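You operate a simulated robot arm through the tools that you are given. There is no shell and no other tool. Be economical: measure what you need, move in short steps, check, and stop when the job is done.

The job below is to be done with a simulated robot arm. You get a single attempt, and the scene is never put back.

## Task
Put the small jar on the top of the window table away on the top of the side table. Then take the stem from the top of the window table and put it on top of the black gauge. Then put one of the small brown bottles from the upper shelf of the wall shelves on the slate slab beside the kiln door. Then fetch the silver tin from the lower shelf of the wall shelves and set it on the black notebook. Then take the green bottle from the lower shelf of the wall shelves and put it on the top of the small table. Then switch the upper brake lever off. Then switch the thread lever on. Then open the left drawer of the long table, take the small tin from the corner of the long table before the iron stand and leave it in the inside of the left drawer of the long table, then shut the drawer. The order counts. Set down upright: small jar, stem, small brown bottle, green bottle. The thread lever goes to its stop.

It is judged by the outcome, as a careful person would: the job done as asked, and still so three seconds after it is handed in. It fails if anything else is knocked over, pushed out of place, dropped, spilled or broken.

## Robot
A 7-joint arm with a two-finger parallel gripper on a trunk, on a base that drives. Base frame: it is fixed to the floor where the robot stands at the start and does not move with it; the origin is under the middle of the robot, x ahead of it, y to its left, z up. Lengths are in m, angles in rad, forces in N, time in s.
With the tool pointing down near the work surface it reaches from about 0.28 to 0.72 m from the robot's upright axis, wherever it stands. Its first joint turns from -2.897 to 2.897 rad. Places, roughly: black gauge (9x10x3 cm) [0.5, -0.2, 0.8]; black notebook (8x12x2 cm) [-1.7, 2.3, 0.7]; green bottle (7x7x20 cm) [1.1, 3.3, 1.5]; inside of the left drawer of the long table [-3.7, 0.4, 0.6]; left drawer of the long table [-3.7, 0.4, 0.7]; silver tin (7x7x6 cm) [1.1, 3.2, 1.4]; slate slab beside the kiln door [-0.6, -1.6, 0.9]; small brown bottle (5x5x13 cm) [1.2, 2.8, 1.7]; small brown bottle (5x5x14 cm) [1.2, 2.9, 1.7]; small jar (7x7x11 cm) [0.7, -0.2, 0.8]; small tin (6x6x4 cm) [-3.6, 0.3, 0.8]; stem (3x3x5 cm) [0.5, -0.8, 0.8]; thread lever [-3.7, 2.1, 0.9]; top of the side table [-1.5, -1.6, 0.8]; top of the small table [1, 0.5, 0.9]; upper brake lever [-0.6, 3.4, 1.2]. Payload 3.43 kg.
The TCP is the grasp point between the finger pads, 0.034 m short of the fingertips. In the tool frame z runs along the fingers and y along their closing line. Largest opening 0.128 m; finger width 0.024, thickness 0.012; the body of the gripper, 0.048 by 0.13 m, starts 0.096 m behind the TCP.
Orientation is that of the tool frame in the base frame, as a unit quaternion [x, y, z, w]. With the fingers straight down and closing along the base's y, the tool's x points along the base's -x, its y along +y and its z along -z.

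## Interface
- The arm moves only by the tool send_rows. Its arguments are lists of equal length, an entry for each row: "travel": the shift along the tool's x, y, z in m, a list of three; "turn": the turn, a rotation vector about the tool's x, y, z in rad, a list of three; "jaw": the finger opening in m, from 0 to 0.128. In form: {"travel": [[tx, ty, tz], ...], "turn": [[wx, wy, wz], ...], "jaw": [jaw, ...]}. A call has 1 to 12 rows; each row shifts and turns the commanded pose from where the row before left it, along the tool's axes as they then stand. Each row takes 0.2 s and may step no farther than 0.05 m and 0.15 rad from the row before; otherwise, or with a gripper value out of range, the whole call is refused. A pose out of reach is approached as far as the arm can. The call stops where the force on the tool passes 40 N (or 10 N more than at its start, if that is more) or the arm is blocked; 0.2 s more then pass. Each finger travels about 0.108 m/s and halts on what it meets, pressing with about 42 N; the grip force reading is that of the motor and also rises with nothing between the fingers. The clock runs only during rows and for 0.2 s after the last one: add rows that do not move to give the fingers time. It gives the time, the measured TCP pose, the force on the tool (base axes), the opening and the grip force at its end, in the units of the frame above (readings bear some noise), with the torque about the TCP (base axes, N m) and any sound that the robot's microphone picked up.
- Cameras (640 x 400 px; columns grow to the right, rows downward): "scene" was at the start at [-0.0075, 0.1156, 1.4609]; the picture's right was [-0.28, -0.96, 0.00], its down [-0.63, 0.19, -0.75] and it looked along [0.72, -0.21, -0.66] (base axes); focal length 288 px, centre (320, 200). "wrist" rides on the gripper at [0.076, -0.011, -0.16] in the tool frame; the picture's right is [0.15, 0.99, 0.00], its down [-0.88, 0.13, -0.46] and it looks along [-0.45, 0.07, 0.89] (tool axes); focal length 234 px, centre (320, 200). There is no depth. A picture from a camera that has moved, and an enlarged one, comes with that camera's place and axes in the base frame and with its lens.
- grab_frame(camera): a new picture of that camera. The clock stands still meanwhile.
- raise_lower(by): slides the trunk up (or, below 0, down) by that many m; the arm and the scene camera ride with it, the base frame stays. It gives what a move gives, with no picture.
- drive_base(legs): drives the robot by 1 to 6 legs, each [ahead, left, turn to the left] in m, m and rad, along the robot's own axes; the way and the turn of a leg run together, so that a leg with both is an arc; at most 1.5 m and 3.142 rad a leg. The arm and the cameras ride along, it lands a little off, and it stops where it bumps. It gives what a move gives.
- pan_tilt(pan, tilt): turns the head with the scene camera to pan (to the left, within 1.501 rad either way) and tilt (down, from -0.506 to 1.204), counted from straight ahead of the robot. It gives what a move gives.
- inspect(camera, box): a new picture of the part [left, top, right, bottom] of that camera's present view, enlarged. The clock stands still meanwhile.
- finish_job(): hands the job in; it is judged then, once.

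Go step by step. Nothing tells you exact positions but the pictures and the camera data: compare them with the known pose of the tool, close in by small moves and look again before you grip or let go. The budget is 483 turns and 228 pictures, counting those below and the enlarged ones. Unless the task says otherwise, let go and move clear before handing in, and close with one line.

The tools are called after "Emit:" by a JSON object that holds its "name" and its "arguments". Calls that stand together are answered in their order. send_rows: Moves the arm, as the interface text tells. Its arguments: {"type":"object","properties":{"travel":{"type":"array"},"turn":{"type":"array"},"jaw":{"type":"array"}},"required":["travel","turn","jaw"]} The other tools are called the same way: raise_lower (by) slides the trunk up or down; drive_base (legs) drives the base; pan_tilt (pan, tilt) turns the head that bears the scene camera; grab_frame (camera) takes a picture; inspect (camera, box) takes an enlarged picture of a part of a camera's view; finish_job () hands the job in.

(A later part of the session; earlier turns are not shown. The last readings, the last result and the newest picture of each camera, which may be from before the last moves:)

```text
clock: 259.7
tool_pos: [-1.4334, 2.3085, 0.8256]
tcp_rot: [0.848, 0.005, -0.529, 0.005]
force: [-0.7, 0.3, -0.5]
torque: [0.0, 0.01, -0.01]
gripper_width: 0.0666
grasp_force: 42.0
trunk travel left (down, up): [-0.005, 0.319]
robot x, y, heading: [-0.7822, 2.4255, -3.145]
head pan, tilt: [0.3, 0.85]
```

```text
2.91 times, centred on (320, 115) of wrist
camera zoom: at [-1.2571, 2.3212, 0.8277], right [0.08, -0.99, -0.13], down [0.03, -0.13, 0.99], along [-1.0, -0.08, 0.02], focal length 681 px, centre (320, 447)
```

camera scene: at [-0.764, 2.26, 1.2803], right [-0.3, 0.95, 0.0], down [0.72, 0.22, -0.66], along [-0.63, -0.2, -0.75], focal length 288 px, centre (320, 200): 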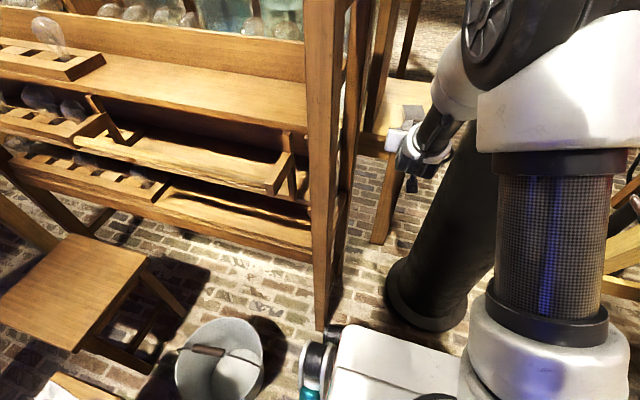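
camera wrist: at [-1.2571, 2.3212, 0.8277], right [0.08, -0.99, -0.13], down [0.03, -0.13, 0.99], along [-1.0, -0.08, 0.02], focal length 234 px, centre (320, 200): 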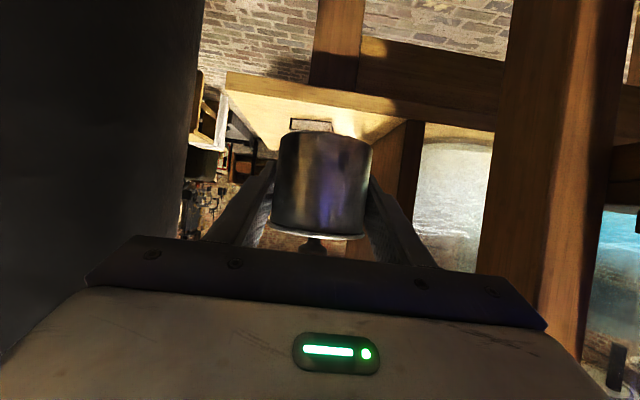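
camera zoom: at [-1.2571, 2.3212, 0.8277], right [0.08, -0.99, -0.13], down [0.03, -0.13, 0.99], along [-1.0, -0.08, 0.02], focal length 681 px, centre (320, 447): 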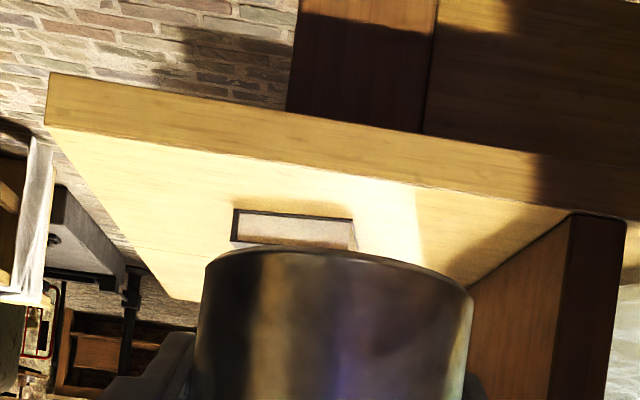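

Notebook top z≈0.722, centre (-1.712, 2.31). Extending over it.

Emit:
{"name": "send_rows", "arguments": {"travel": [[-0.0147, 0, 0.0438], [-0.0147, 0, 0.0438], [-0.0147, 0, 0.0438], [-0.0147, 0, 0.0438], [-0.0147, 0, 0.0438], [-0.0147, 0, 0.0438], [0, 0, 0]], "turn": [[0, 0, 0], [0, 0, 0], [0, 0, 0], [0, 0, 0], [0, 0, 0], [0, 0, 0], [0, 0, 0]], "jaw": [0.055, 0.055, 0.055, 0.055, 0.055, 0.055, 0.055]}}

Emit:
{"name": "inspect", "arguments": {"camera": "wrist", "box": [160, 40, 480, 240]}}

Emit:
{"name": "grab_frame", "arguments": {"camera": "scene"}}

```text
clock: 261.3
tool_pos: [-1.7075, 2.3059, 0.7894]
tcp_rot: [0.849, 0.004, -0.528, 0.004]
force: [0.2, 0.2, -0.8]
torque: [0.0, -0.01, -0.01]
gripper_width: 0.0668
grasp_force: 41.9
trunk travel left (down, up): [-0.005, 0.319]
robot x, y, heading: [-0.7772, 2.4254, -3.136]
head pan, tilt: [0.3, 0.85]
```

```text
2.00 times, centred on (320, 140) of wrist
camera zoom: at [-1.5313, 2.318, 0.7912], right [0.08, -0.99, -0.13], down [0.02, -0.13, 0.99], along [-1.0, -0.08, 0.01], focal length 468 px, centre (320, 320)
```

zoom: 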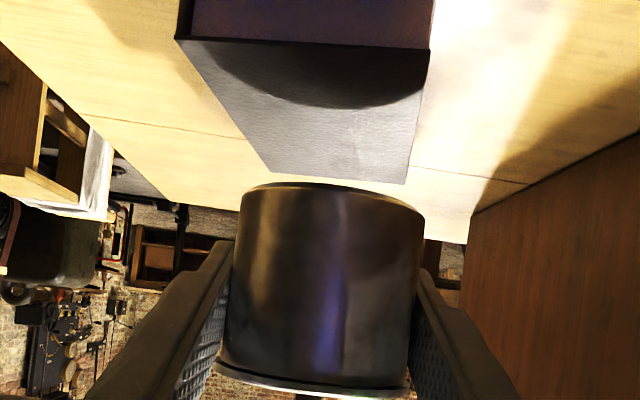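

```text
132 pictures are left
camera scene: at [-0.7641, 2.26, 1.2803], right [-0.3, 0.95, 0.0], down [0.72, 0.22, -0.66], along [-0.63, -0.2, -0.75], focal length 288 px, centre (320, 200)
```

scene: 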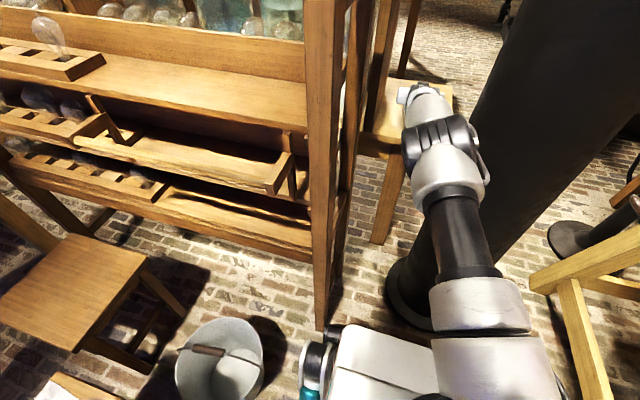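

Over the notebook, well centred. Lower.

Emit:
{"name": "send_rows", "arguments": {"travel": [[0.0135, -0.004, 0.0066], [0.0108, 0, 0.0053], [0, 0, 0]], "turn": [[0, 0, 0], [0, 0, 0], [0, 0, 0]], "jaw": [0.055, 0.055, 0.055]}}

Emit:
{"name": "send_rows", "arguments": {"travel": [[0.0027, 0, 0.0013], [0, 0, 0]], "turn": [[0, 0, 0], [0, 0, 0]], "jaw": [0.055, 0.055]}}

```text
clock: 262.1
tool_pos: [-1.7091, 2.31, 0.7622]
tcp_rot: [0.848, 0.003, -0.53, 0.003]
force: [0.0, 0.9, -0.9]
torque: [-0.05, 0.01, 0.02]
gripper_width: 0.0667
grasp_force: 42.3
trunk travel left (down, up): [-0.005, 0.319]
robot x, y, heading: [-0.7783, 2.4267, -3.138]
head pan, tilt: [0.3, 0.85]
```

```text
clock: 262.7
tool_pos: [-1.7086, 2.3099, 0.759]
tcp_rot: [0.848, 0.004, -0.53, 0.003]
force: [0.0, 0.2, -0.8]
torque: [-0.03, -0.02, -0.03]
gripper_width: 0.0669
grasp_force: 41.9
trunk travel left (down, up): [-0.005, 0.319]
robot x, y, heading: [-0.7826, 2.4216, -3.138]
head pan, tilt: [0.3, 0.85]
```

Emit:
{"name": "send_rows", "arguments": {"travel": [[0.0027, 0, 0.0013], [0, 0, 0]], "turn": [[0, 0, 0], [0, 0, 0]], "jaw": [0.055, 0.055]}}

Emit:
{"name": "inspect", "arguments": {"camera": "wrist", "box": [160, 40, 480, 240]}}

```text
clock: 263.3
tool_pos: [-1.71, 2.3111, 0.7576]
tcp_rot: [0.848, 0.004, -0.53, 0.003]
force: [-0.8, -0.1, 1.7]
torque: [0.01, 0.01, -0.01]
gripper_width: 0.0668
grasp_force: 42.3
trunk travel left (down, up): [-0.005, 0.319]
robot x, y, heading: [-0.7802, 2.426, -3.141]
head pan, tilt: [0.3, 0.85]
```

```text
2.00 times, centred on (320, 140) of wrist
camera zoom: at [-1.5329, 2.3228, 0.7588], right [0.08, -0.99, -0.13], down [0.03, -0.13, 0.99], along [-1.0, -0.08, 0.02], focal length 468 px, centre (320, 320)
```

zoom: 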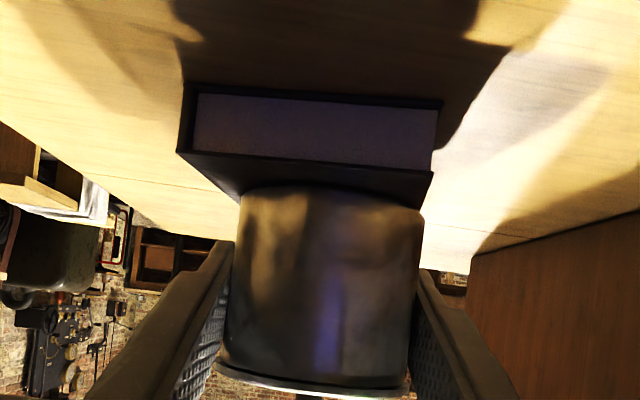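

Emit:
{"name": "send_rows", "arguments": {"travel": [[0.0018, 0, 0.0009], [0, 0, 0]], "turn": [[0, 0, 0], [0, 0, 0]], "jaw": [0.055, 0.055]}}

Emit:
{"name": "send_rows", "arguments": {"travel": [[0, 0, 0], [0, 0, 0], [0, 0, 0], [0, 0, 0]], "turn": [[0, 0, 0], [0, 0, 0], [0, 0, 0], [0, 0, 0]], "jaw": [0.068, 0.071, 0.074, 0.074]}}

Emit:
{"name": "inspect", "arguments": {"camera": "wrist", "box": [160, 40, 480, 240]}}

```text
clock: 263.9
tool_pos: [-1.709, 2.3107, 0.7572]
tcp_rot: [0.847, 0.005, -0.532, 0.005]
force: [-4.1, -1.0, 7.7]
torque: [0.16, -0.06, 0.12]
gripper_width: 0.0667
grasp_force: 42.1
trunk travel left (down, up): [-0.005, 0.319]
robot x, y, heading: [-0.7819, 2.4239, -3.137]
head pan, tilt: [0.3, 0.85]
```

```text
clock: 264.9
tool_pos: [-1.7089, 2.3119, 0.7541]
tcp_rot: [0.848, 0.005, -0.53, 0.005]
force: [0.6, 0.3, -0.5]
torque: [0.02, 0.0, -0.02]
gripper_width: 0.0739
grasp_force: 0.0
trunk travel left (down, up): [-0.005, 0.319]
robot x, y, heading: [-0.7799, 2.423, -3.142]
head pan, tilt: [0.3, 0.85]
```

```text
2.00 times, centred on (320, 140) of wrist
camera zoom: at [-1.5318, 2.3231, 0.7561], right [0.08, -0.99, -0.13], down [0.03, -0.13, 0.99], along [-1.0, -0.08, 0.02], focal length 468 px, centre (320, 320)
```

zoom: 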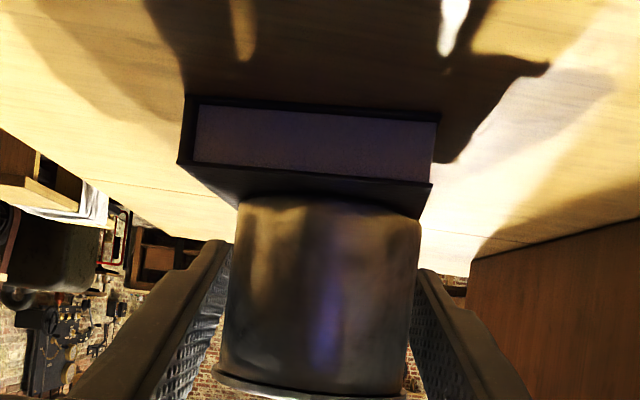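

Released; retreat straight back.

Emit:
{"name": "send_rows", "arguments": {"travel": [[0.0088, 0, -0.018], [0.0175, 0, -0.036], [0.0175, 0, -0.036], [0.0175, 0, -0.036], [0.0175, 0, -0.036], [0.0175, 0, -0.036], [0.0175, 0, -0.036], [0, 0, 0]], "turn": [[0, 0, 0], [0, 0, 0], [0, 0, 0], [0, 0, 0], [0, 0, 0], [0, 0, 0], [0, 0, 0], [0, 0, 0]], "jaw": [0.074, 0.074, 0.074, 0.074, 0.074, 0.074, 0.074, 0.074]}}

Emit:
{"name": "inspect", "arguments": {"camera": "wrist", "box": [160, 40, 480, 240]}}

Emit:
{"name": "drive_base", "arguments": {"legs": [[-0.5, 0, 0]]}}

Emit:
{"name": "inspect", "arguments": {"camera": "scene", "box": [340, 0, 500, 120]}}

```text
clock: 266.7
tool_pos: [-1.4471, 2.3129, 0.7578]
tcp_rot: [0.848, 0.004, -0.529, 0.003]
force: [0.2, -0.5, 0.3]
torque: [0.0, 0.0, -0.01]
gripper_width: 0.0739
grasp_force: 0.1
trunk travel left (down, up): [-0.005, 0.319]
robot x, y, heading: [-0.7842, 2.4234, -3.14]
head pan, tilt: [0.3, 0.85]
```

```text
2.00 times, centred on (320, 140) of wrist
camera zoom: at [-1.2714, 2.3243, 0.7585], right [0.08, -0.99, -0.13], down [0.03, -0.13, 0.99], along [-1.0, -0.08, 0.02], focal length 468 px, centre (320, 320)
```

zoom: 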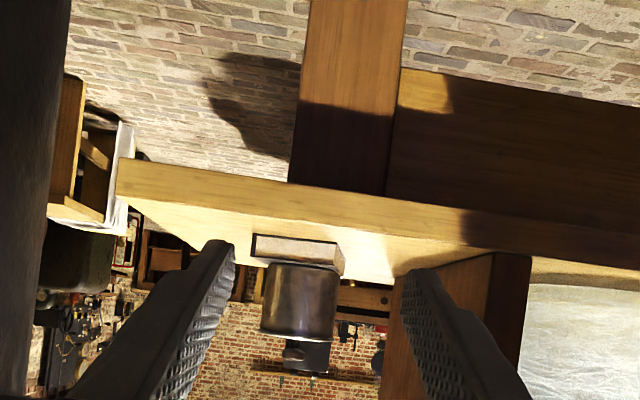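

```text
clock: 269.6
tool_pos: [-0.957, 2.3143, 0.7572]
tcp_rot: [0.848, 0.003, -0.53, 0.003]
force: [-0.1, -0.7, 0.2]
torque: [0.02, -0.02, -0.01]
gripper_width: 0.0744
grasp_force: 0.1
trunk travel left (down, up): [-0.005, 0.319]
robot x, y, heading: [-0.2898, 2.4252, 3.141]
head pan, tilt: [0.3, 0.85]
```

```text
3.33 times, centred on (420, 60) of scene
camera zoom: at [-0.2719, 2.2599, 1.2803], right [-0.29, 0.96, 0.0], down [0.72, 0.22, -0.66], along [-0.63, -0.19, -0.75], focal length 958 px, centre (-13, 667)
```

zoom: 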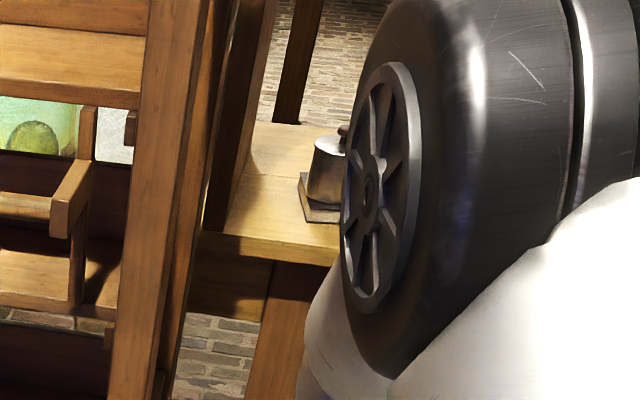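

The tin sits on the notebook. Now back to the shelves for the green bottle: retract, raise, turn around.

Emit:
{"name": "send_rows", "arguments": {"travel": [[-0.0303, -0.014, -0.036], [-0.0303, -0.014, -0.036], [-0.0303, -0.014, -0.036], [-0.0303, -0.014, -0.036], [-0.0303, -0.014, -0.036], [-0.0303, -0.014, -0.036], [-0.0303, -0.014, -0.036], [-0.0303, -0.014, -0.036], [0, 0, 0]], "turn": [[0, 0, 0], [0, 0, 0], [0, 0, 0], [0, 0, 0], [0, 0, 0], [0, 0, 0], [0, 0, 0], [0, 0, 0], [0, 0, 0]], "jaw": [0.084, 0.084, 0.084, 0.084, 0.084, 0.084, 0.084, 0.084, 0.084]}}

Emit:
{"name": "drive_base", "arguments": {"legs": [[-0.4, 0, 0], [0, 0, 3.14]]}}

Emit:
{"name": "raise_lower", "arguments": {"by": 0.225}}

```text
clock: 271.6
tool_pos: [-0.805, 2.4279, 1.1015]
tcp_rot: [0.848, 0.003, -0.53, 0.003]
force: [0.6, 0.0, 0.9]
torque: [0.04, 0.0, -0.01]
gripper_width: 0.0839
grasp_force: 0.1
trunk travel left (down, up): [-0.005, 0.319]
robot x, y, heading: [-0.2869, 2.421, 3.139]
head pan, tilt: [0.3, 0.85]
```

```text
clock: 281.6
tool_pos: [0.6293, 2.4049, 1.1003]
tcp_rot: [0.007, 0.848, -0.002, 0.529]
force: [0.2, 0.6, -0.5]
torque: [-0.01, 0.01, -0.01]
gripper_width: 0.0843
grasp_force: 0.2
trunk travel left (down, up): [-0.005, 0.319]
robot x, y, heading: [0.1132, 2.4205, -0.018]
head pan, tilt: [0.3, 0.85]
```

```text
clock: 284.0
tool_pos: [0.6287, 2.4043, 1.3251]
tcp_rot: [0.007, 0.848, -0.003, 0.53]
force: [-0.4, 0.4, 0.4]
torque: [-0.02, 0.0, -0.04]
gripper_width: 0.084
grasp_force: 0.0
trunk travel left (down, up): [-0.23, 0.094]
robot x, y, heading: [0.1139, 2.4194, -0.023]
head pan, tilt: [0.3, 0.85]
```

Emit:
{"name": "send_rows", "arguments": {"travel": [[-0.0364, 0, -0.0234], [-0.0364, 0, -0.0234], [-0.0364, 0, -0.0234], [0, 0, 0]], "turn": [[0, 0, 0], [0, 0, 0], [0, 0, 0], [0, 0, 0]], "jaw": [0.084, 0.084, 0.084, 0.084]}}

Emit:
{"name": "drive_base", "arguments": {"legs": [[0.2, 0.74, 0], [0, 0, 0.2]]}}

Emit:
{"name": "pan_tilt", "arguments": {"pan": -0.1, "tilt": 0.15}}

Emit:
{"name": "grab_frame", "arguments": {"camera": "scene"}}

Emit:
{"name": "grab_frame", "arguments": {"camera": "wrist"}}

```text
clock: 285.0
tool_pos: [0.6181, 2.4063, 1.4508]
tcp_rot: [0.007, 0.85, -0.002, 0.526]
force: [0.8, -0.3, -0.6]
torque: [0.0, 0.0, -0.01]
gripper_width: 0.0839
grasp_force: 0.0
trunk travel left (down, up): [-0.23, 0.094]
robot x, y, heading: [0.1094, 2.4214, -0.027]
head pan, tilt: [0.3, 0.85]
```

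```text
clock: 293.4
tool_pos: [0.8353, 3.2465, 1.4518]
tcp_rot: [-0.072, 0.846, 0.046, 0.526]
force: [-0.6, 0.2, -1.2]
torque: [-0.02, -0.02, -0.02]
gripper_width: 0.084
grasp_force: 0.1
trunk travel left (down, up): [-0.23, 0.094]
robot x, y, heading: [0.3374, 3.1645, 0.157]
head pan, tilt: [0.3, 0.85]
```

```text
clock: 294.5
tool_pos: [0.8359, 3.2461, 1.4521]
tcp_rot: [-0.071, 0.846, 0.046, 0.526]
force: [0.6, 0.0, 0.3]
torque: [-0.03, 0.0, -0.03]
gripper_width: 0.0839
grasp_force: 0.0
trunk travel left (down, up): [-0.23, 0.094]
robot x, y, heading: [0.3367, 3.1654, 0.159]
head pan, tilt: [-0.099, 0.15]
```

```text
127 pictures are left
camera scene: at [0.3195, 3.2958, 1.5675], right [0.06, -1.0, 0.0], down [-0.15, -0.01, -0.99], along [0.99, 0.06, -0.15], focal length 288 px, centre (320, 200)
```

scene: 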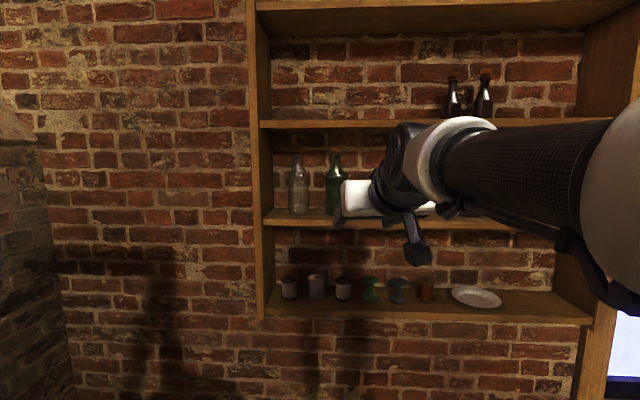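

```text
126 pictures are left
camera wrist: at [0.6634, 3.204, 1.4544], right [-0.23, 0.96, -0.13], down [-0.04, 0.12, 0.99], along [0.97, 0.24, 0.01], focal length 234 px, centre (320, 200)
```

wrist: 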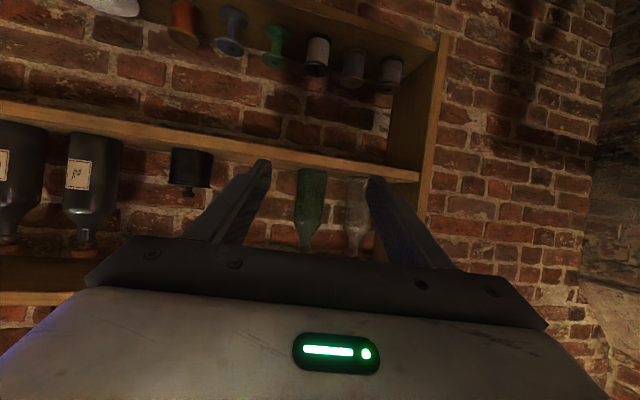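

Green bottle ≈ (1.154, 3.305); the hand heading already lines up. Advance the base a bit and check.

Emit:
{"name": "drive_base", "arguments": {"legs": [[0.15, 0, 0]]}}

Emit:
{"name": "send_rows", "arguments": {"travel": [[0, 0.005, 0], [0, 0, 0]], "turn": [[0, 0, 0], [0, 0, 0]], "jaw": [0.08, 0.08]}}

Emit:
{"name": "inspect", "arguments": {"camera": "wrist", "box": [200, 90, 440, 260]}}

Emit:
{"name": "inspect", "arguments": {"camera": "scene", "box": [240, 110, 480, 270]}}

```text
clock: 295.8
tool_pos: [0.9823, 3.2665, 1.4516]
tcp_rot: [-0.07, 0.846, 0.046, 0.527]
force: [-0.6, -0.1, -1.2]
torque: [0.0, 0.02, -0.01]
gripper_width: 0.0841
grasp_force: 0.1
trunk travel left (down, up): [-0.23, 0.094]
robot x, y, heading: [0.4792, 3.1923, 0.151]
head pan, tilt: [-0.099, 0.15]
```

```text
clock: 296.4
tool_pos: [0.9806, 3.2712, 1.4527]
tcp_rot: [-0.068, 0.846, 0.044, 0.527]
force: [0.0, 0.1, 0.8]
torque: [-0.04, 0.01, -0.03]
gripper_width: 0.0799
grasp_force: 0.0
trunk travel left (down, up): [-0.23, 0.094]
robot x, y, heading: [0.4801, 3.1883, 0.154]
head pan, tilt: [-0.099, 0.15]
```

```text
2.35 times, centred on (320, 175) of wrist
camera zoom: at [0.8082, 3.2298, 1.4539], right [-0.23, 0.97, -0.13], down [-0.04, 0.12, 0.99], along [0.97, 0.23, 0.01], focal length 551 px, centre (320, 259)
```

zoom: 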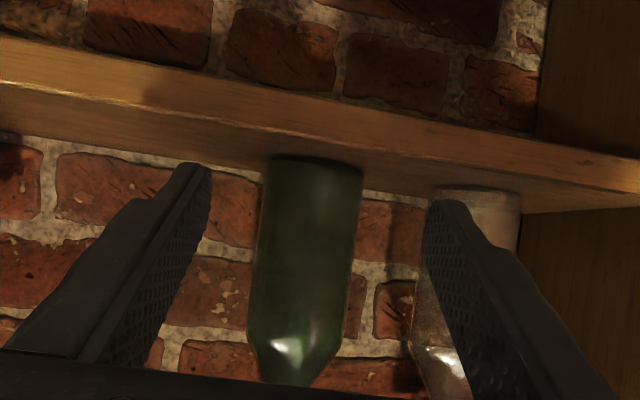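

```text
2.50 times, centred on (360, 190) of scene
camera zoom: at [0.4661, 3.3201, 1.5671], right [0.07, -1.0, 0.0], down [-0.15, -0.01, -0.99], along [0.99, 0.07, -0.16], focal length 719 px, centre (220, 225)
```

zoom: 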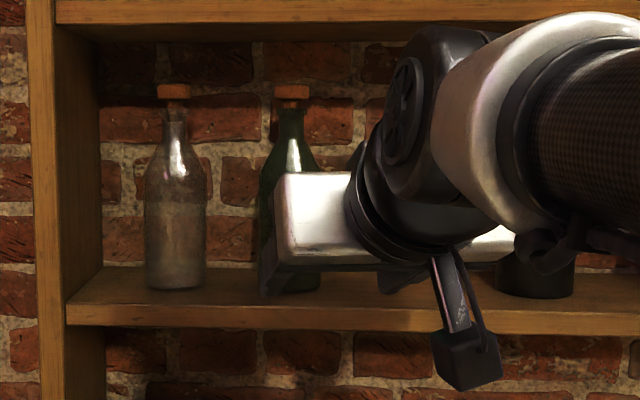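

Emit:
{"name": "send_rows", "arguments": {"travel": [[-0.0196, 0.002, 0.0394], [-0.0196, 0.001, 0.0394], [-0.0196, 0, 0.0394], [0, 0, 0]], "turn": [[0, 0, 0], [0, 0, 0], [0, 0, 0], [0, 0, 0]], "jaw": [0.08, 0.08, 0.08, 0.08]}}

Emit:
{"name": "inspect", "arguments": {"camera": "wrist", "box": [200, 90, 440, 260]}}

```text
clock: 297.4
tool_pos: [1.1103, 3.2981, 1.4532]
tcp_rot: [-0.07, 0.846, 0.045, 0.527]
force: [0.4, -0.1, -0.6]
torque: [0.01, 0.02, 0.02]
gripper_width: 0.0798
grasp_force: 0.0
trunk travel left (down, up): [-0.23, 0.094]
robot x, y, heading: [0.4818, 3.1876, 0.157]
head pan, tilt: [-0.099, 0.15]
```

```text
2.35 times, centred on (320, 175) of wrist
camera zoom: at [0.9373, 3.2573, 1.4551], right [-0.23, 0.97, -0.13], down [-0.04, 0.12, 0.99], along [0.97, 0.23, 0.01], focal length 551 px, centre (320, 259)
```

zoom: 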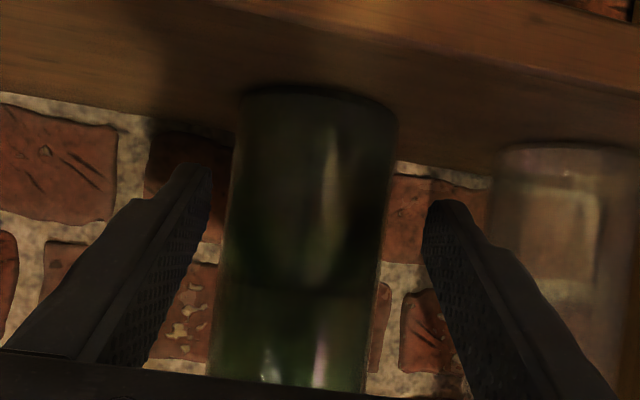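

Emit:
{"name": "send_rows", "arguments": {"travel": [[-0.0098, -0.002, 0.0197], [-0.0098, 0, 0.0197], [0, 0, 0], [0, 0, 0], [0, 0, 0], [0, 0, 0]], "turn": [[0, 0, 0], [0, 0, 0], [0, 0, 0], [0, 0, 0], [0, 0, 0], [0, 0, 0]], "jaw": [0.08, 0.08, 0.072, 0.062, 0.055, 0.055]}}

Emit:
{"name": "inspect", "arguments": {"camera": "wrist", "box": [200, 90, 440, 260]}}

```text
clock: 298.8
tool_pos: [1.1543, 3.3038, 1.4547]
tcp_rot: [-0.07, 0.846, 0.045, 0.527]
force: [1.8, -1.7, 1.4]
torque: [-0.15, -0.01, 0.05]
gripper_width: 0.0601
grasp_force: 42.1
trunk travel left (down, up): [-0.23, 0.094]
robot x, y, heading: [0.4834, 3.1925, 0.152]
head pan, tilt: [-0.099, 0.15]
```

```text
2.35 times, centred on (320, 175) of wrist
camera zoom: at [0.9818, 3.2629, 1.456], right [-0.23, 0.97, -0.13], down [-0.04, 0.12, 0.99], along [0.97, 0.23, 0.01], focal length 551 px, centre (320, 259)
```

zoom: 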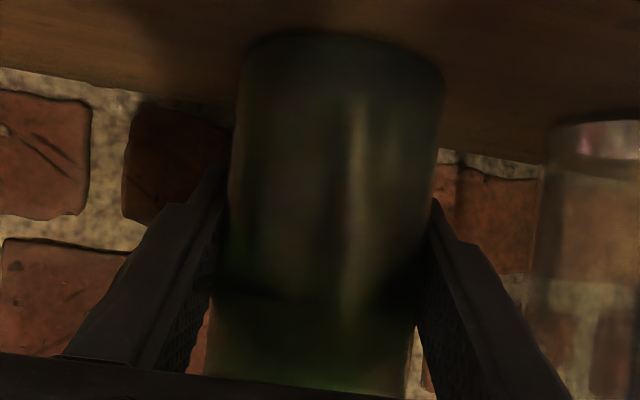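

Emit:
{"name": "send_rows", "arguments": {"travel": [[-0.009, 0, -0.0045], [-0.009, 0, -0.0045], [0.0196, 0, -0.0394], [0.0196, 0, -0.0394], [0.0196, 0, -0.0394], [0.0196, 0, -0.0394], [0, 0, 0]], "turn": [[0, 0, 0], [0, 0, 0], [0, 0, 0], [0, 0, 0], [0, 0, 0], [0, 0, 0], [0, 0, 0]], "jaw": [0.055, 0.055, 0.055, 0.055, 0.055, 0.055, 0.055]}}

Emit:
{"name": "grab_frame", "arguments": {"camera": "scene"}}

Emit:
{"name": "drive_base", "arguments": {"legs": [[-0.35, 0, 0]]}}

```text
clock: 300.4
tool_pos: [0.9759, 3.2745, 1.4708]
tcp_rot: [-0.07, 0.846, 0.045, 0.527]
force: [0.5, -0.2, -3.8]
torque: [0.03, -0.02, 0.02]
gripper_width: 0.06
grasp_force: 42.4
trunk travel left (down, up): [-0.23, 0.094]
robot x, y, heading: [0.4793, 3.1909, 0.156]
head pan, tilt: [-0.099, 0.15]
```

```text
121 pictures are left
camera scene: at [0.4661, 3.3188, 1.5676], right [0.05, -1.0, 0.0], down [-0.15, -0.01, -0.99], along [0.99, 0.05, -0.15], focal length 288 px, centre (320, 200)
```

scene: 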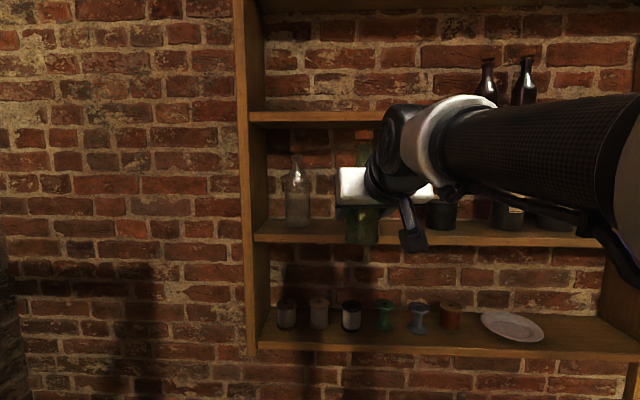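

```text
clock: 302.7
tool_pos: [0.6337, 3.2152, 1.4725]
tcp_rot: [-0.065, 0.847, 0.042, 0.527]
force: [0.0, 0.3, -4.0]
torque: [-0.01, -0.06, -0.04]
gripper_width: 0.0602
grasp_force: 42.6
trunk travel left (down, up): [-0.23, 0.094]
robot x, y, heading: [0.1376, 3.1383, 0.136]
head pan, tilt: [-0.099, 0.15]
```

Bottle secured. Drive along to the small table (with the red grinder).

Emit:
{"name": "drive_base", "arguments": {"legs": [[0, 0, -0.136], [0, -1.5, 0]]}}

Emit:
{"name": "pan_tilt", "arguments": {"pan": -0.2, "tilt": 0.5}}

Emit:
{"name": "grab_frame", "arguments": {"camera": "scene"}}

```text
clock: 317.8
tool_pos: [0.6407, 1.6469, 1.4711]
tcp_rot: [-0.002, 0.849, 0.003, 0.529]
force: [0.4, -0.5, -3.9]
torque: [-0.01, -0.06, 0.0]
gripper_width: 0.0598
grasp_force: 42.5
trunk travel left (down, up): [-0.23, 0.094]
robot x, y, heading: [0.1357, 1.6447, -0.009]
head pan, tilt: [-0.099, 0.15]
```

```text
clock: 318.6
tool_pos: [0.641, 1.6472, 1.4709]
tcp_rot: [-0.002, 0.849, 0.003, 0.528]
force: [-0.5, 0.6, -2.6]
torque: [-0.03, -0.03, 0.0]
gripper_width: 0.0598
grasp_force: 41.8
trunk travel left (down, up): [-0.23, 0.094]
robot x, y, heading: [0.1383, 1.6441, -0.008]
head pan, tilt: [-0.201, 0.499]
```

```text
120 pictures are left
camera scene: at [0.1399, 1.7653, 1.5353], right [-0.21, -0.98, 0.0], down [-0.47, 0.1, -0.88], along [0.86, -0.18, -0.48], focal length 288 px, centre (320, 200)
```

scene: 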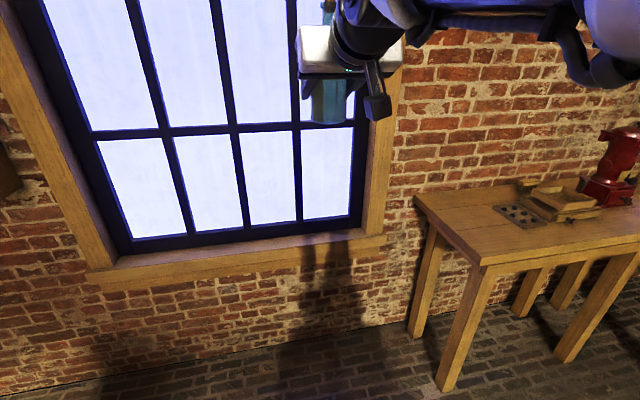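

Emit:
{"name": "drive_base", "arguments": {"legs": [[0, -0.7, 0]]}}

Emit:
{"name": "raise_lower", "arguments": {"by": -0.15}}

Emit:
{"name": "pan_tilt", "arguments": {"pan": -0.1, "tilt": 0.6}}

Emit:
{"name": "grab_frame", "arguments": {"camera": "scene"}}

Emit:
{"name": "grab_frame", "arguments": {"camera": "wrist"}}

```text
clock: 325.8
tool_pos: [0.634, 0.9435, 1.47]
tcp_rot: [-0.001, 0.849, 0.002, 0.528]
force: [-0.4, 0.6, -3.8]
torque: [0.01, -0.03, -0.04]
gripper_width: 0.0597
grasp_force: 41.5
trunk travel left (down, up): [-0.23, 0.094]
robot x, y, heading: [0.1323, 0.9403, -0.01]
head pan, tilt: [-0.201, 0.499]
```

```text
clock: 327.6
tool_pos: [0.6339, 0.9453, 1.3212]
tcp_rot: [-0.001, 0.849, 0.002, 0.528]
force: [0.3, 0.9, -2.3]
torque: [-0.03, -0.04, -0.02]
gripper_width: 0.0595
grasp_force: 41.6
trunk travel left (down, up): [-0.08, 0.244]
robot x, y, heading: [0.129, 0.9447, -0.013]
head pan, tilt: [-0.201, 0.499]
```

```text
clock: 328.2
tool_pos: [0.6349, 0.9454, 1.3204]
tcp_rot: [0.0, 0.849, 0.002, 0.529]
force: [0.1, 0.7, -3.1]
torque: [-0.01, -0.04, -0.05]
gripper_width: 0.0596
grasp_force: 41.7
trunk travel left (down, up): [-0.08, 0.244]
robot x, y, heading: [0.1326, 0.9425, -0.01]
head pan, tilt: [-0.099, 0.6]
```

```text
119 pictures are left
camera scene: at [0.1334, 1.0741, 1.3762], right [-0.11, -0.99, 0.0], down [-0.56, 0.06, -0.83], along [0.82, -0.09, -0.56], focal length 288 px, centre (320, 200)
```

scene: 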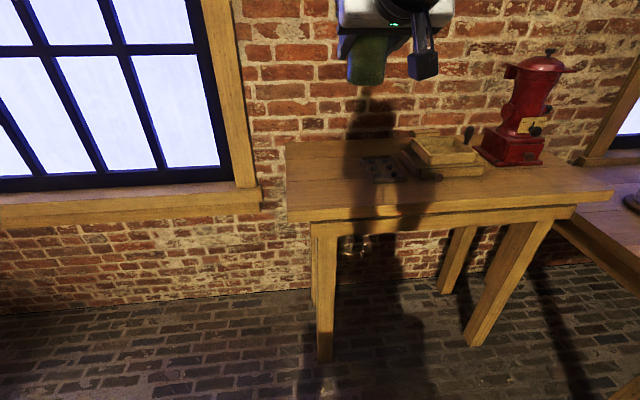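

```text
118 pictures are left
camera wrist: at [0.4574, 0.9325, 1.3229], right [-0.07, 0.99, -0.13], down [-0.02, 0.13, 0.99], along [1.0, 0.07, 0.01], focal length 234 px, centre (320, 200)
```

wrist: 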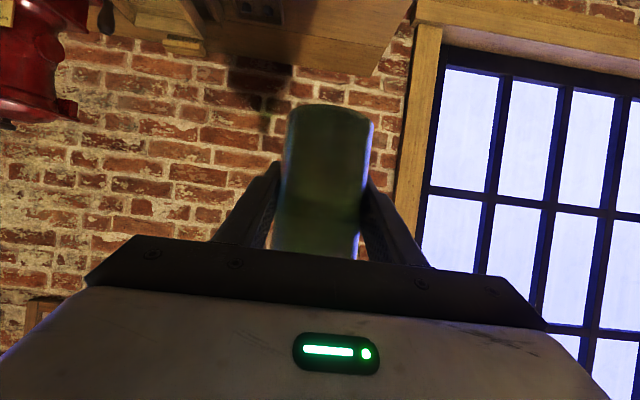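

Emit:
{"name": "inspect", "arguments": {"camera": "scene", "box": [270, 110, 500, 250]}}

```text
2.78 times, centred on (385, 180) of scene
camera zoom: at [0.1334, 1.0741, 1.3762], right [-0.11, -0.99, 0.0], down [-0.56, 0.06, -0.83], along [0.82, -0.09, -0.56], focal length 800 px, centre (139, 256)
```

zoom: 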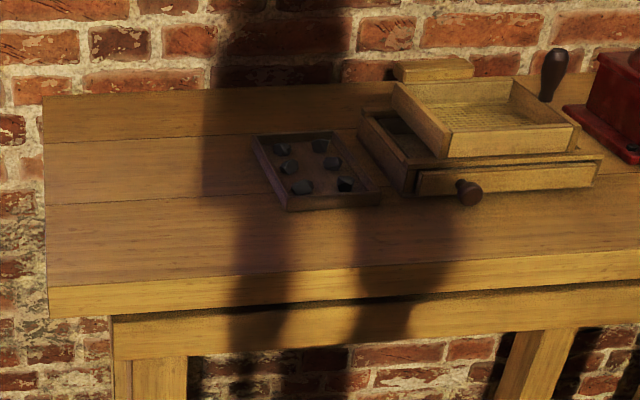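

Table top z≈0.91; I'll place the bottle at (0.87, 0.95), clear of the tray. Lower and approach.

Emit:
{"name": "raise_lower", "arguments": {"by": -0.075}}

Emit:
{"name": "send_rows", "arguments": {"travel": [[0.0175, 0, 0.0414], [0.0175, 0, 0.0414], [0.0175, 0, 0.0414], [0.0175, 0, 0.0414], [0.0175, 0, 0.0414], [0.0175, 0, 0.0414], [0.0175, 0, 0.0414], [0.0115, 0, 0.0355], [0, 0, 0]], "turn": [[0, 0, 0], [0, 0, 0], [0, 0, 0], [0, 0, 0], [0, 0, 0], [0, 0, 0], [0, 0, 0], [0, 0, 0], [0, 0, 0]], "jaw": [0.055, 0.055, 0.055, 0.055, 0.055, 0.055, 0.055, 0.055, 0.055]}}

Emit:
{"name": "grab_frame", "arguments": {"camera": "wrist"}}

Emit:
{"name": "grab_frame", "arguments": {"camera": "scene"}}

```text
clock: 329.3
tool_pos: [0.6349, 0.9447, 1.2459]
tcp_rot: [0.0, 0.849, 0.002, 0.529]
force: [-1.4, 0.3, -2.2]
torque: [0.0, -0.04, 0.0]
gripper_width: 0.0597
grasp_force: 42.0
trunk travel left (down, up): [-0.005, 0.319]
robot x, y, heading: [0.1346, 0.9424, -0.008]
head pan, tilt: [-0.099, 0.6]
```

```text
clock: 331.3
tool_pos: [0.8671, 0.9471, 0.9808]
tcp_rot: [-0.001, 0.849, 0.002, 0.528]
force: [-0.3, -0.1, -2.5]
torque: [0.03, -0.04, -0.02]
gripper_width: 0.0596
grasp_force: 41.9
trunk travel left (down, up): [-0.005, 0.319]
robot x, y, heading: [0.1293, 0.9421, -0.011]
head pan, tilt: [-0.099, 0.6]
```

```text
116 pictures are left
camera wrist: at [0.6911, 0.9349, 0.983], right [-0.07, 0.99, -0.13], down [-0.02, 0.13, 0.99], along [1.0, 0.07, 0.01], focal length 234 px, centre (320, 200)
```

wrist: 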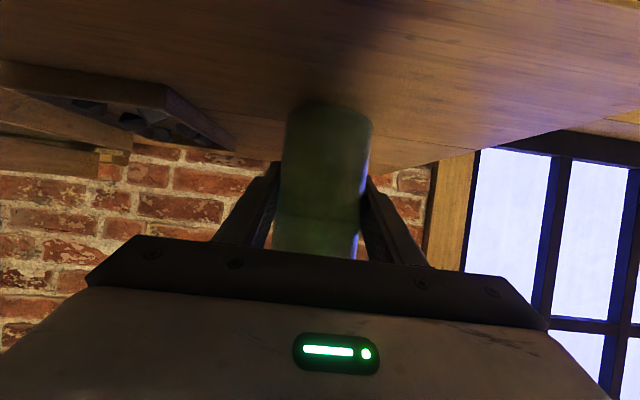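

```text
115 pictures are left
camera scene: at [0.1336, 1.0741, 1.3012], right [-0.11, -0.99, 0.0], down [-0.56, 0.06, -0.82], along [0.82, -0.09, -0.57], focal length 288 px, centre (320, 200)
```

scene: 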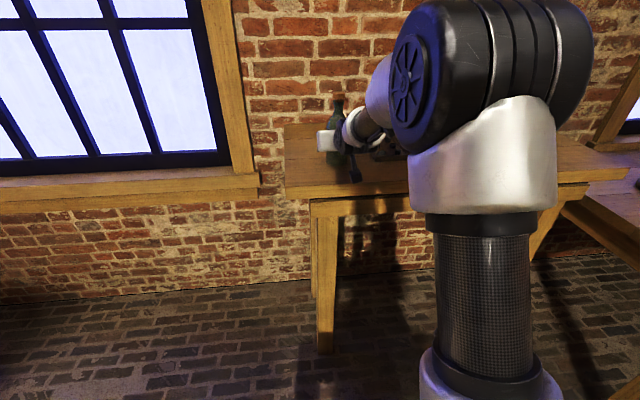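

Emit:
{"name": "send_rows", "arguments": {"travel": [[0.0054, 0, 0.0027], [0.0054, 0, 0.0027], [0, 0, 0]], "turn": [[0, 0, 0], [0, 0, 0], [0, 0, 0]], "jaw": [0.055, 0.055, 0.055]}}

Emit:
{"name": "send_rows", "arguments": {"travel": [[0.0036, 0, 0.0018], [0, 0, 0]], "turn": [[0, 0, 0], [0, 0, 0]], "jaw": [0.055, 0.055]}}

Emit:
{"name": "inspect", "arguments": {"camera": "wrist", "box": [200, 60, 440, 260]}}

```text
clock: 332.1
tool_pos: [0.8677, 0.9462, 0.9739]
tcp_rot: [0.0, 0.847, 0.002, 0.532]
force: [-0.6, 2.1, 13.5]
torque: [-0.06, 0.59, -0.04]
gripper_width: 0.0594
grasp_force: 41.8
trunk travel left (down, up): [-0.005, 0.319]
robot x, y, heading: [0.1327, 0.942, -0.008]
head pan, tilt: [-0.099, 0.6]
```

```text
clock: 332.7
tool_pos: [0.8679, 0.9465, 0.972]
tcp_rot: [-0.002, 0.845, 0.003, 0.534]
force: [2.2, 2.9, 29.7]
torque: [-0.19, 0.26, 0.04]
gripper_width: 0.0594
grasp_force: 42.5
trunk travel left (down, up): [-0.005, 0.319]
robot x, y, heading: [0.1305, 0.9434, -0.015]
head pan, tilt: [-0.099, 0.6]
```

```text
2.00 times, centred on (320, 160) of wrist
camera zoom: at [0.6908, 0.9343, 0.9724], right [-0.07, 0.99, -0.13], down [-0.03, 0.13, 0.99], along [1.0, 0.07, 0.03], focal length 468 px, centre (320, 280)
```

zoom: 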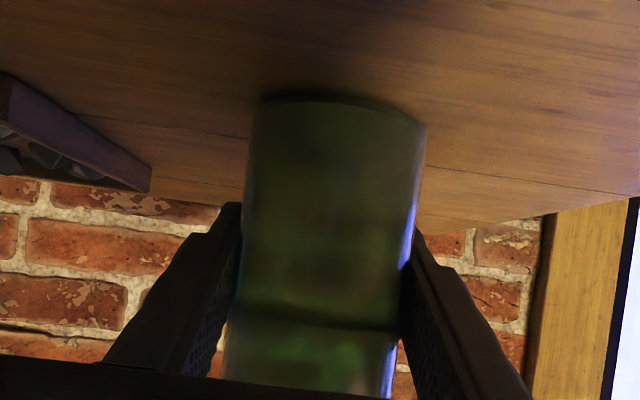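

Emit:
{"name": "send_rows", "arguments": {"travel": [[-0.0045, 0, -0.0022], [0, 0, 0], [0, 0, 0]], "turn": [[0, 0, 0], [0, 0, 0], [0, 0, 0]], "jaw": [0.055, 0.055, 0.055]}}

Emit:
{"name": "send_rows", "arguments": {"travel": [[0, 0, 0], [0, 0, 0], [0, 0, 0], [0, 0, 0], [0, 0, 0]], "turn": [[0, 0, 0], [0, 0, 0], [0, 0, 0], [0, 0, 0], [0, 0, 0]], "jaw": [0.061, 0.065, 0.071, 0.076, 0.076]}}

Emit:
{"name": "inspect", "arguments": {"camera": "wrist", "box": [200, 60, 440, 260]}}

```text
clock: 333.5
tool_pos: [0.8672, 0.9467, 0.9732]
tcp_rot: [-0.001, 0.848, 0.003, 0.53]
force: [6.5, 1.9, 15.4]
torque: [0.05, -0.7, 0.07]
gripper_width: 0.0594
grasp_force: 42.1
trunk travel left (down, up): [-0.005, 0.319]
robot x, y, heading: [0.1301, 0.9405, -0.003]
head pan, tilt: [-0.099, 0.6]
```

```text
clock: 334.7
tool_pos: [0.8668, 0.9451, 0.972]
tcp_rot: [0.0, 0.849, 0.002, 0.528]
force: [-0.2, 1.3, 0.4]
torque: [-0.02, 0.01, 0.03]
gripper_width: 0.0761
grasp_force: 0.1
trunk travel left (down, up): [-0.005, 0.319]
robot x, y, heading: [0.1306, 0.9437, -0.01]
head pan, tilt: [-0.099, 0.6]
```

```text
2.00 times, centred on (320, 160) of wrist
camera zoom: at [0.6907, 0.9342, 0.9734], right [-0.07, 0.99, -0.13], down [-0.02, 0.13, 0.99], along [1.0, 0.07, 0.01], focal length 468 px, centre (320, 280)
```

zoom: 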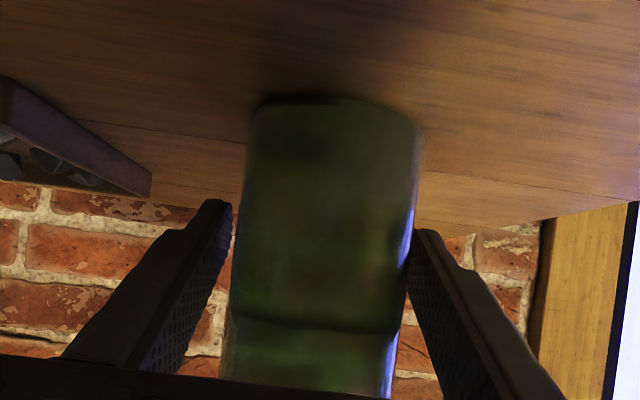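

Emit:
{"name": "send_rows", "arguments": {"travel": [[0.0089, 0, -0.0179], [0.0177, 0, -0.0359], [0.0177, 0, -0.0359], [0.0177, 0, -0.0359], [0.0177, 0, -0.0359], [0.0177, 0, -0.0359], [0, 0, 0]], "turn": [[0, 0, 0], [0, 0, 0], [0, 0, 0], [0, 0, 0], [0, 0, 0], [0, 0, 0], [0, 0, 0]], "jaw": [0.076, 0.076, 0.076, 0.076, 0.076, 0.076, 0.076]}}

Emit:
{"name": "drive_base", "arguments": {"legs": [[-0.2, 0, 0]]}}

Emit:
{"name": "grab_frame", "arguments": {"camera": "scene"}}

```text
clock: 336.3
tool_pos: [0.6471, 0.9464, 0.9701]
tcp_rot: [-0.001, 0.849, 0.002, 0.529]
force: [1.1, 0.5, 0.6]
torque: [-0.01, 0.02, 0.0]
gripper_width: 0.076
grasp_force: 0.1
trunk travel left (down, up): [-0.005, 0.319]
robot x, y, heading: [0.1342, 0.9427, -0.011]
head pan, tilt: [-0.099, 0.6]
```

```text
clock: 337.9
tool_pos: [0.448, 0.9463, 0.9714]
tcp_rot: [0.0, 0.849, 0.002, 0.529]
force: [-0.2, -0.7, 0.0]
torque: [0.01, 0.01, -0.04]
gripper_width: 0.0761
grasp_force: 0.1
trunk travel left (down, up): [-0.005, 0.319]
robot x, y, heading: [-0.0666, 0.9462, -0.013]
head pan, tilt: [-0.099, 0.6]
```

```text
112 pictures are left
camera scene: at [-0.0661, 1.0762, 1.3012], right [-0.11, -0.99, 0.0], down [-0.56, 0.06, -0.82], along [0.82, -0.09, -0.57], focal length 288 px, centre (320, 200)
```

scene: 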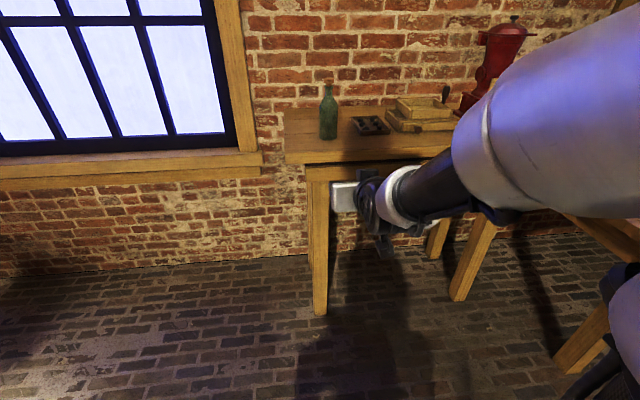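

The green bottle stands upright on the small table. Next the upper brake lever on the mangle; drive there and look.

Emit:
{"name": "drive_base", "arguments": {"legs": [[0, 0, 1.583], [0.8, -0.2, 0], [0.75, 0, 0]]}}

Emit:
{"name": "pan_tilt", "arguments": {"pan": 0.5, "tilt": 0.2}}

Emit:
{"name": "grab_frame", "arguments": {"camera": "scene"}}

```text
clock: 350.0
tool_pos: [0.1253, 3.0373, 0.9708]
tcp_rot: [0.608, -0.593, -0.38, -0.368]
force: [0.9, 0.5, -0.1]
torque: [0.02, 0.01, -0.03]
gripper_width: 0.0761
grasp_force: 0.1
trunk travel left (down, up): [-0.005, 0.319]
robot x, y, heading: [0.1406, 2.5198, 1.583]
head pan, tilt: [-0.099, 0.6]
```

```text
clock: 351.0
tool_pos: [0.1243, 3.0373, 0.9717]
tcp_rot: [0.607, -0.593, -0.379, -0.368]
force: [-0.4, -0.6, 0.0]
torque: [0.02, -0.05, 0.0]
gripper_width: 0.076
grasp_force: 0.0
trunk travel left (down, up): [-0.005, 0.319]
robot x, y, heading: [0.1418, 2.5235, 1.581]
head pan, tilt: [0.499, 0.201]
```

```text
111 pictures are left
camera scene: at [-0.0433, 2.511, 1.3379], right [0.87, 0.49, 0.0], down [0.1, -0.17, -0.98], along [-0.48, 0.85, -0.2], focal length 288 px, centre (320, 200)
```

scene: 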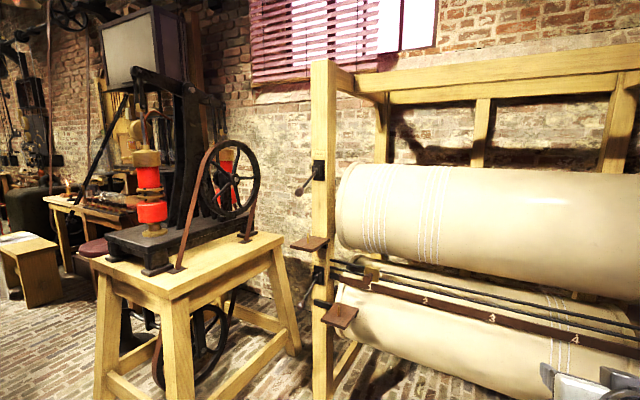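

Emit:
{"name": "inspect", "arguments": {"camera": "scene", "box": [270, 150, 390, 340]}}

```text
2.11 times, centred on (330, 245) of scene
camera zoom: at [-0.0433, 2.511, 1.3379], right [0.87, 0.49, 0.0], down [0.1, -0.17, -0.98], along [-0.48, 0.85, -0.2], focal length 605 px, centre (299, 105)
```

zoom: 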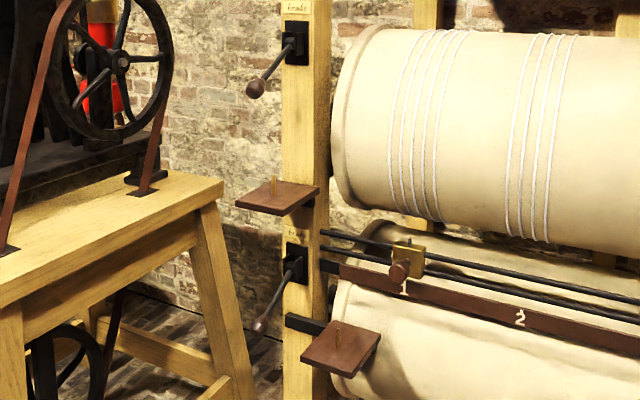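

Emit:
{"name": "drive_base", "arguments": {"legs": [[0, 0.55, 0]]}}

Emit:
{"name": "pan_tilt", "arguments": {"pan": 0.1, "tilt": 0.1}}

Emit:
{"name": "grab_frame", "arguments": {"camera": "scene"}}

```text
clock: 356.8
tool_pos: [-0.4264, 3.0313, 0.9712]
tcp_rot: [0.608, -0.592, -0.38, -0.367]
force: [-0.7, -0.3, -0.1]
torque: [0.0, -0.01, 0.01]
gripper_width: 0.076
grasp_force: 0.1
trunk travel left (down, up): [-0.005, 0.319]
robot x, y, heading: [-0.4094, 2.513, 1.585]
head pan, tilt: [0.499, 0.201]
```

```text
clock: 357.7
tool_pos: [-0.4254, 3.0307, 0.9712]
tcp_rot: [0.607, -0.593, -0.379, -0.368]
force: [-0.3, -0.1, 0.0]
torque: [0.02, 0.0, -0.02]
gripper_width: 0.0761
grasp_force: 0.1
trunk travel left (down, up): [-0.005, 0.319]
robot x, y, heading: [-0.4085, 2.5168, 1.582]
head pan, tilt: [0.099, 0.099]
```

```text
109 pictures are left
camera scene: at [-0.5581, 2.5137, 1.3473], right [0.99, 0.11, 0.0], down [0.01, -0.1, -0.99], along [-0.11, 0.99, -0.1], focal length 288 px, centre (320, 200)
```

scene: 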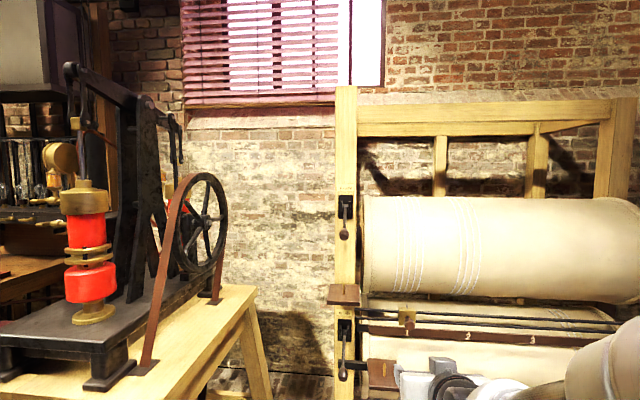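

Emit:
{"name": "inspect", "arguments": {"camera": "scene", "box": [300, 170, 390, 260]}}

Emit:
{"name": "inspect", "arguments": {"camera": "scene", "box": [300, 290, 390, 390]}}

```text
4.44 times, centred on (345, 215) of scene
camera zoom: at [-0.5581, 2.5137, 1.3473], right [0.99, 0.11, 0.0], down [0.01, -0.1, -0.99], along [-0.11, 0.99, -0.1], focal length 1278 px, centre (209, 133)
```

zoom: 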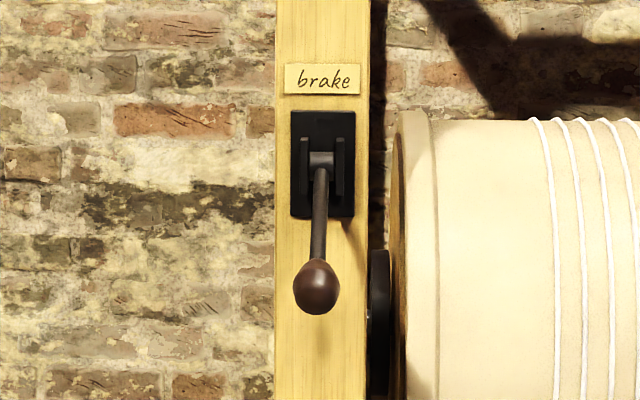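

```text
4.00 times, centred on (345, 340) of scene
camera zoom: at [-0.5581, 2.5137, 1.3473], right [0.99, 0.11, 0.0], down [0.01, -0.1, -0.99], along [-0.11, 0.99, -0.1], focal length 1150 px, centre (220, -360)
```

zoom: 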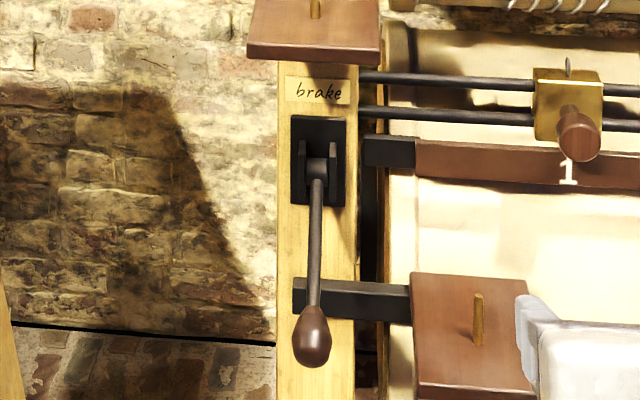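

The upper brake lever: pivot ≈ (-0.579, 3.456, 1.233), knob ≈ (-0.578, 3.325, 1.167), i.e. pointing ~27° down. Off should be the other position (up). I'll line up in front of it, level the hand, and narrow the jaws to push the knob up from below.

Emit:
{"name": "drive_base", "arguments": {"legs": [[0, 0.152, 0]]}}

Emit:
{"name": "raise_lower", "arguments": {"by": 0.12}}

Emit:
{"name": "send_rows", "arguments": {"travel": [[0, 0, 0], [0, 0, 0], [0, 0, 0]], "turn": [[0, -0.145, 0], [0, -0.145, 0], [0, 0, 0]], "jaw": [0.05, 0.03, 0.018]}}

Emit:
{"name": "grab_frame", "arguments": {"camera": "scene"}}

Emit:
{"name": "grab_frame", "arguments": {"camera": "wrist"}}

```text
clock: 359.8
tool_pos: [-0.5763, 3.0284, 0.971]
tcp_rot: [0.608, -0.592, -0.38, -0.367]
force: [0.0, 0.2, 0.5]
torque: [-0.03, 0.01, -0.02]
gripper_width: 0.0758
grasp_force: 0.0
trunk travel left (down, up): [-0.005, 0.319]
robot x, y, heading: [-0.5651, 2.5124, 1.588]
head pan, tilt: [0.099, 0.099]
```

```text
clock: 361.3
tool_pos: [-0.5764, 3.0273, 1.0923]
tcp_rot: [0.608, -0.593, -0.38, -0.367]
force: [-0.4, 0.8, -0.2]
torque: [0.0, 0.01, 0.01]
gripper_width: 0.0758
grasp_force: 0.0
trunk travel left (down, up): [-0.125, 0.199]
robot x, y, heading: [-0.5605, 2.5131, 1.586]
head pan, tilt: [0.099, 0.099]
```

```text
clock: 362.1
tool_pos: [-0.5776, 3.0422, 1.0952]
tcp_rot: [0.547, -0.533, -0.464, -0.449]
force: [-0.6, 1.1, 0.2]
torque: [0.04, 0.0, 0.0]
gripper_width: 0.0178
grasp_force: 0.1
out of reach, approached as far as the arm can: row 2
trunk travel left (down, up): [-0.125, 0.199]
robot x, y, heading: [-0.559, 2.5127, 1.587]
head pan, tilt: [0.099, 0.099]
```

```text
106 pictures are left
camera scene: at [-0.7097, 2.5117, 1.4673], right [0.99, 0.11, 0.0], down [0.01, -0.1, -0.99], along [-0.11, 0.99, -0.1], focal length 288 px, centre (320, 200)
```

scene: 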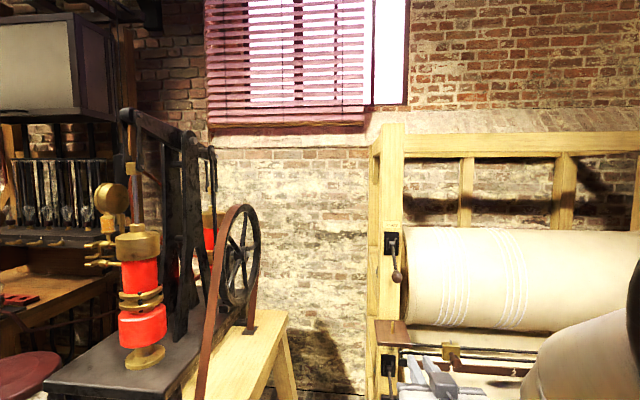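

```text
105 pictures are left
camera wrist: at [-0.5617, 2.8714, 1.0466], right [-0.99, -0.05, -0.14], down [-0.12, -0.31, 0.94], along [-0.09, 0.95, 0.3], focal length 234 px, centre (320, 200)
```

wrist: 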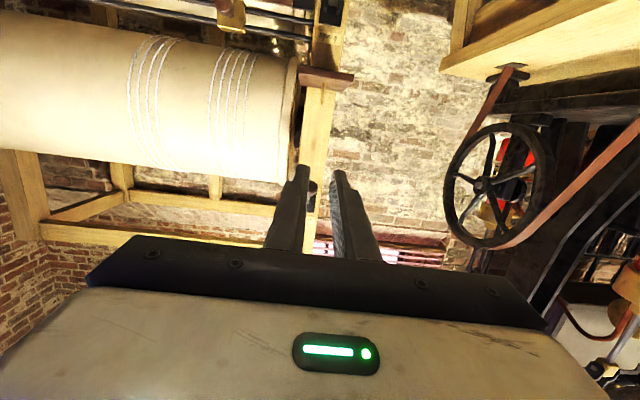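

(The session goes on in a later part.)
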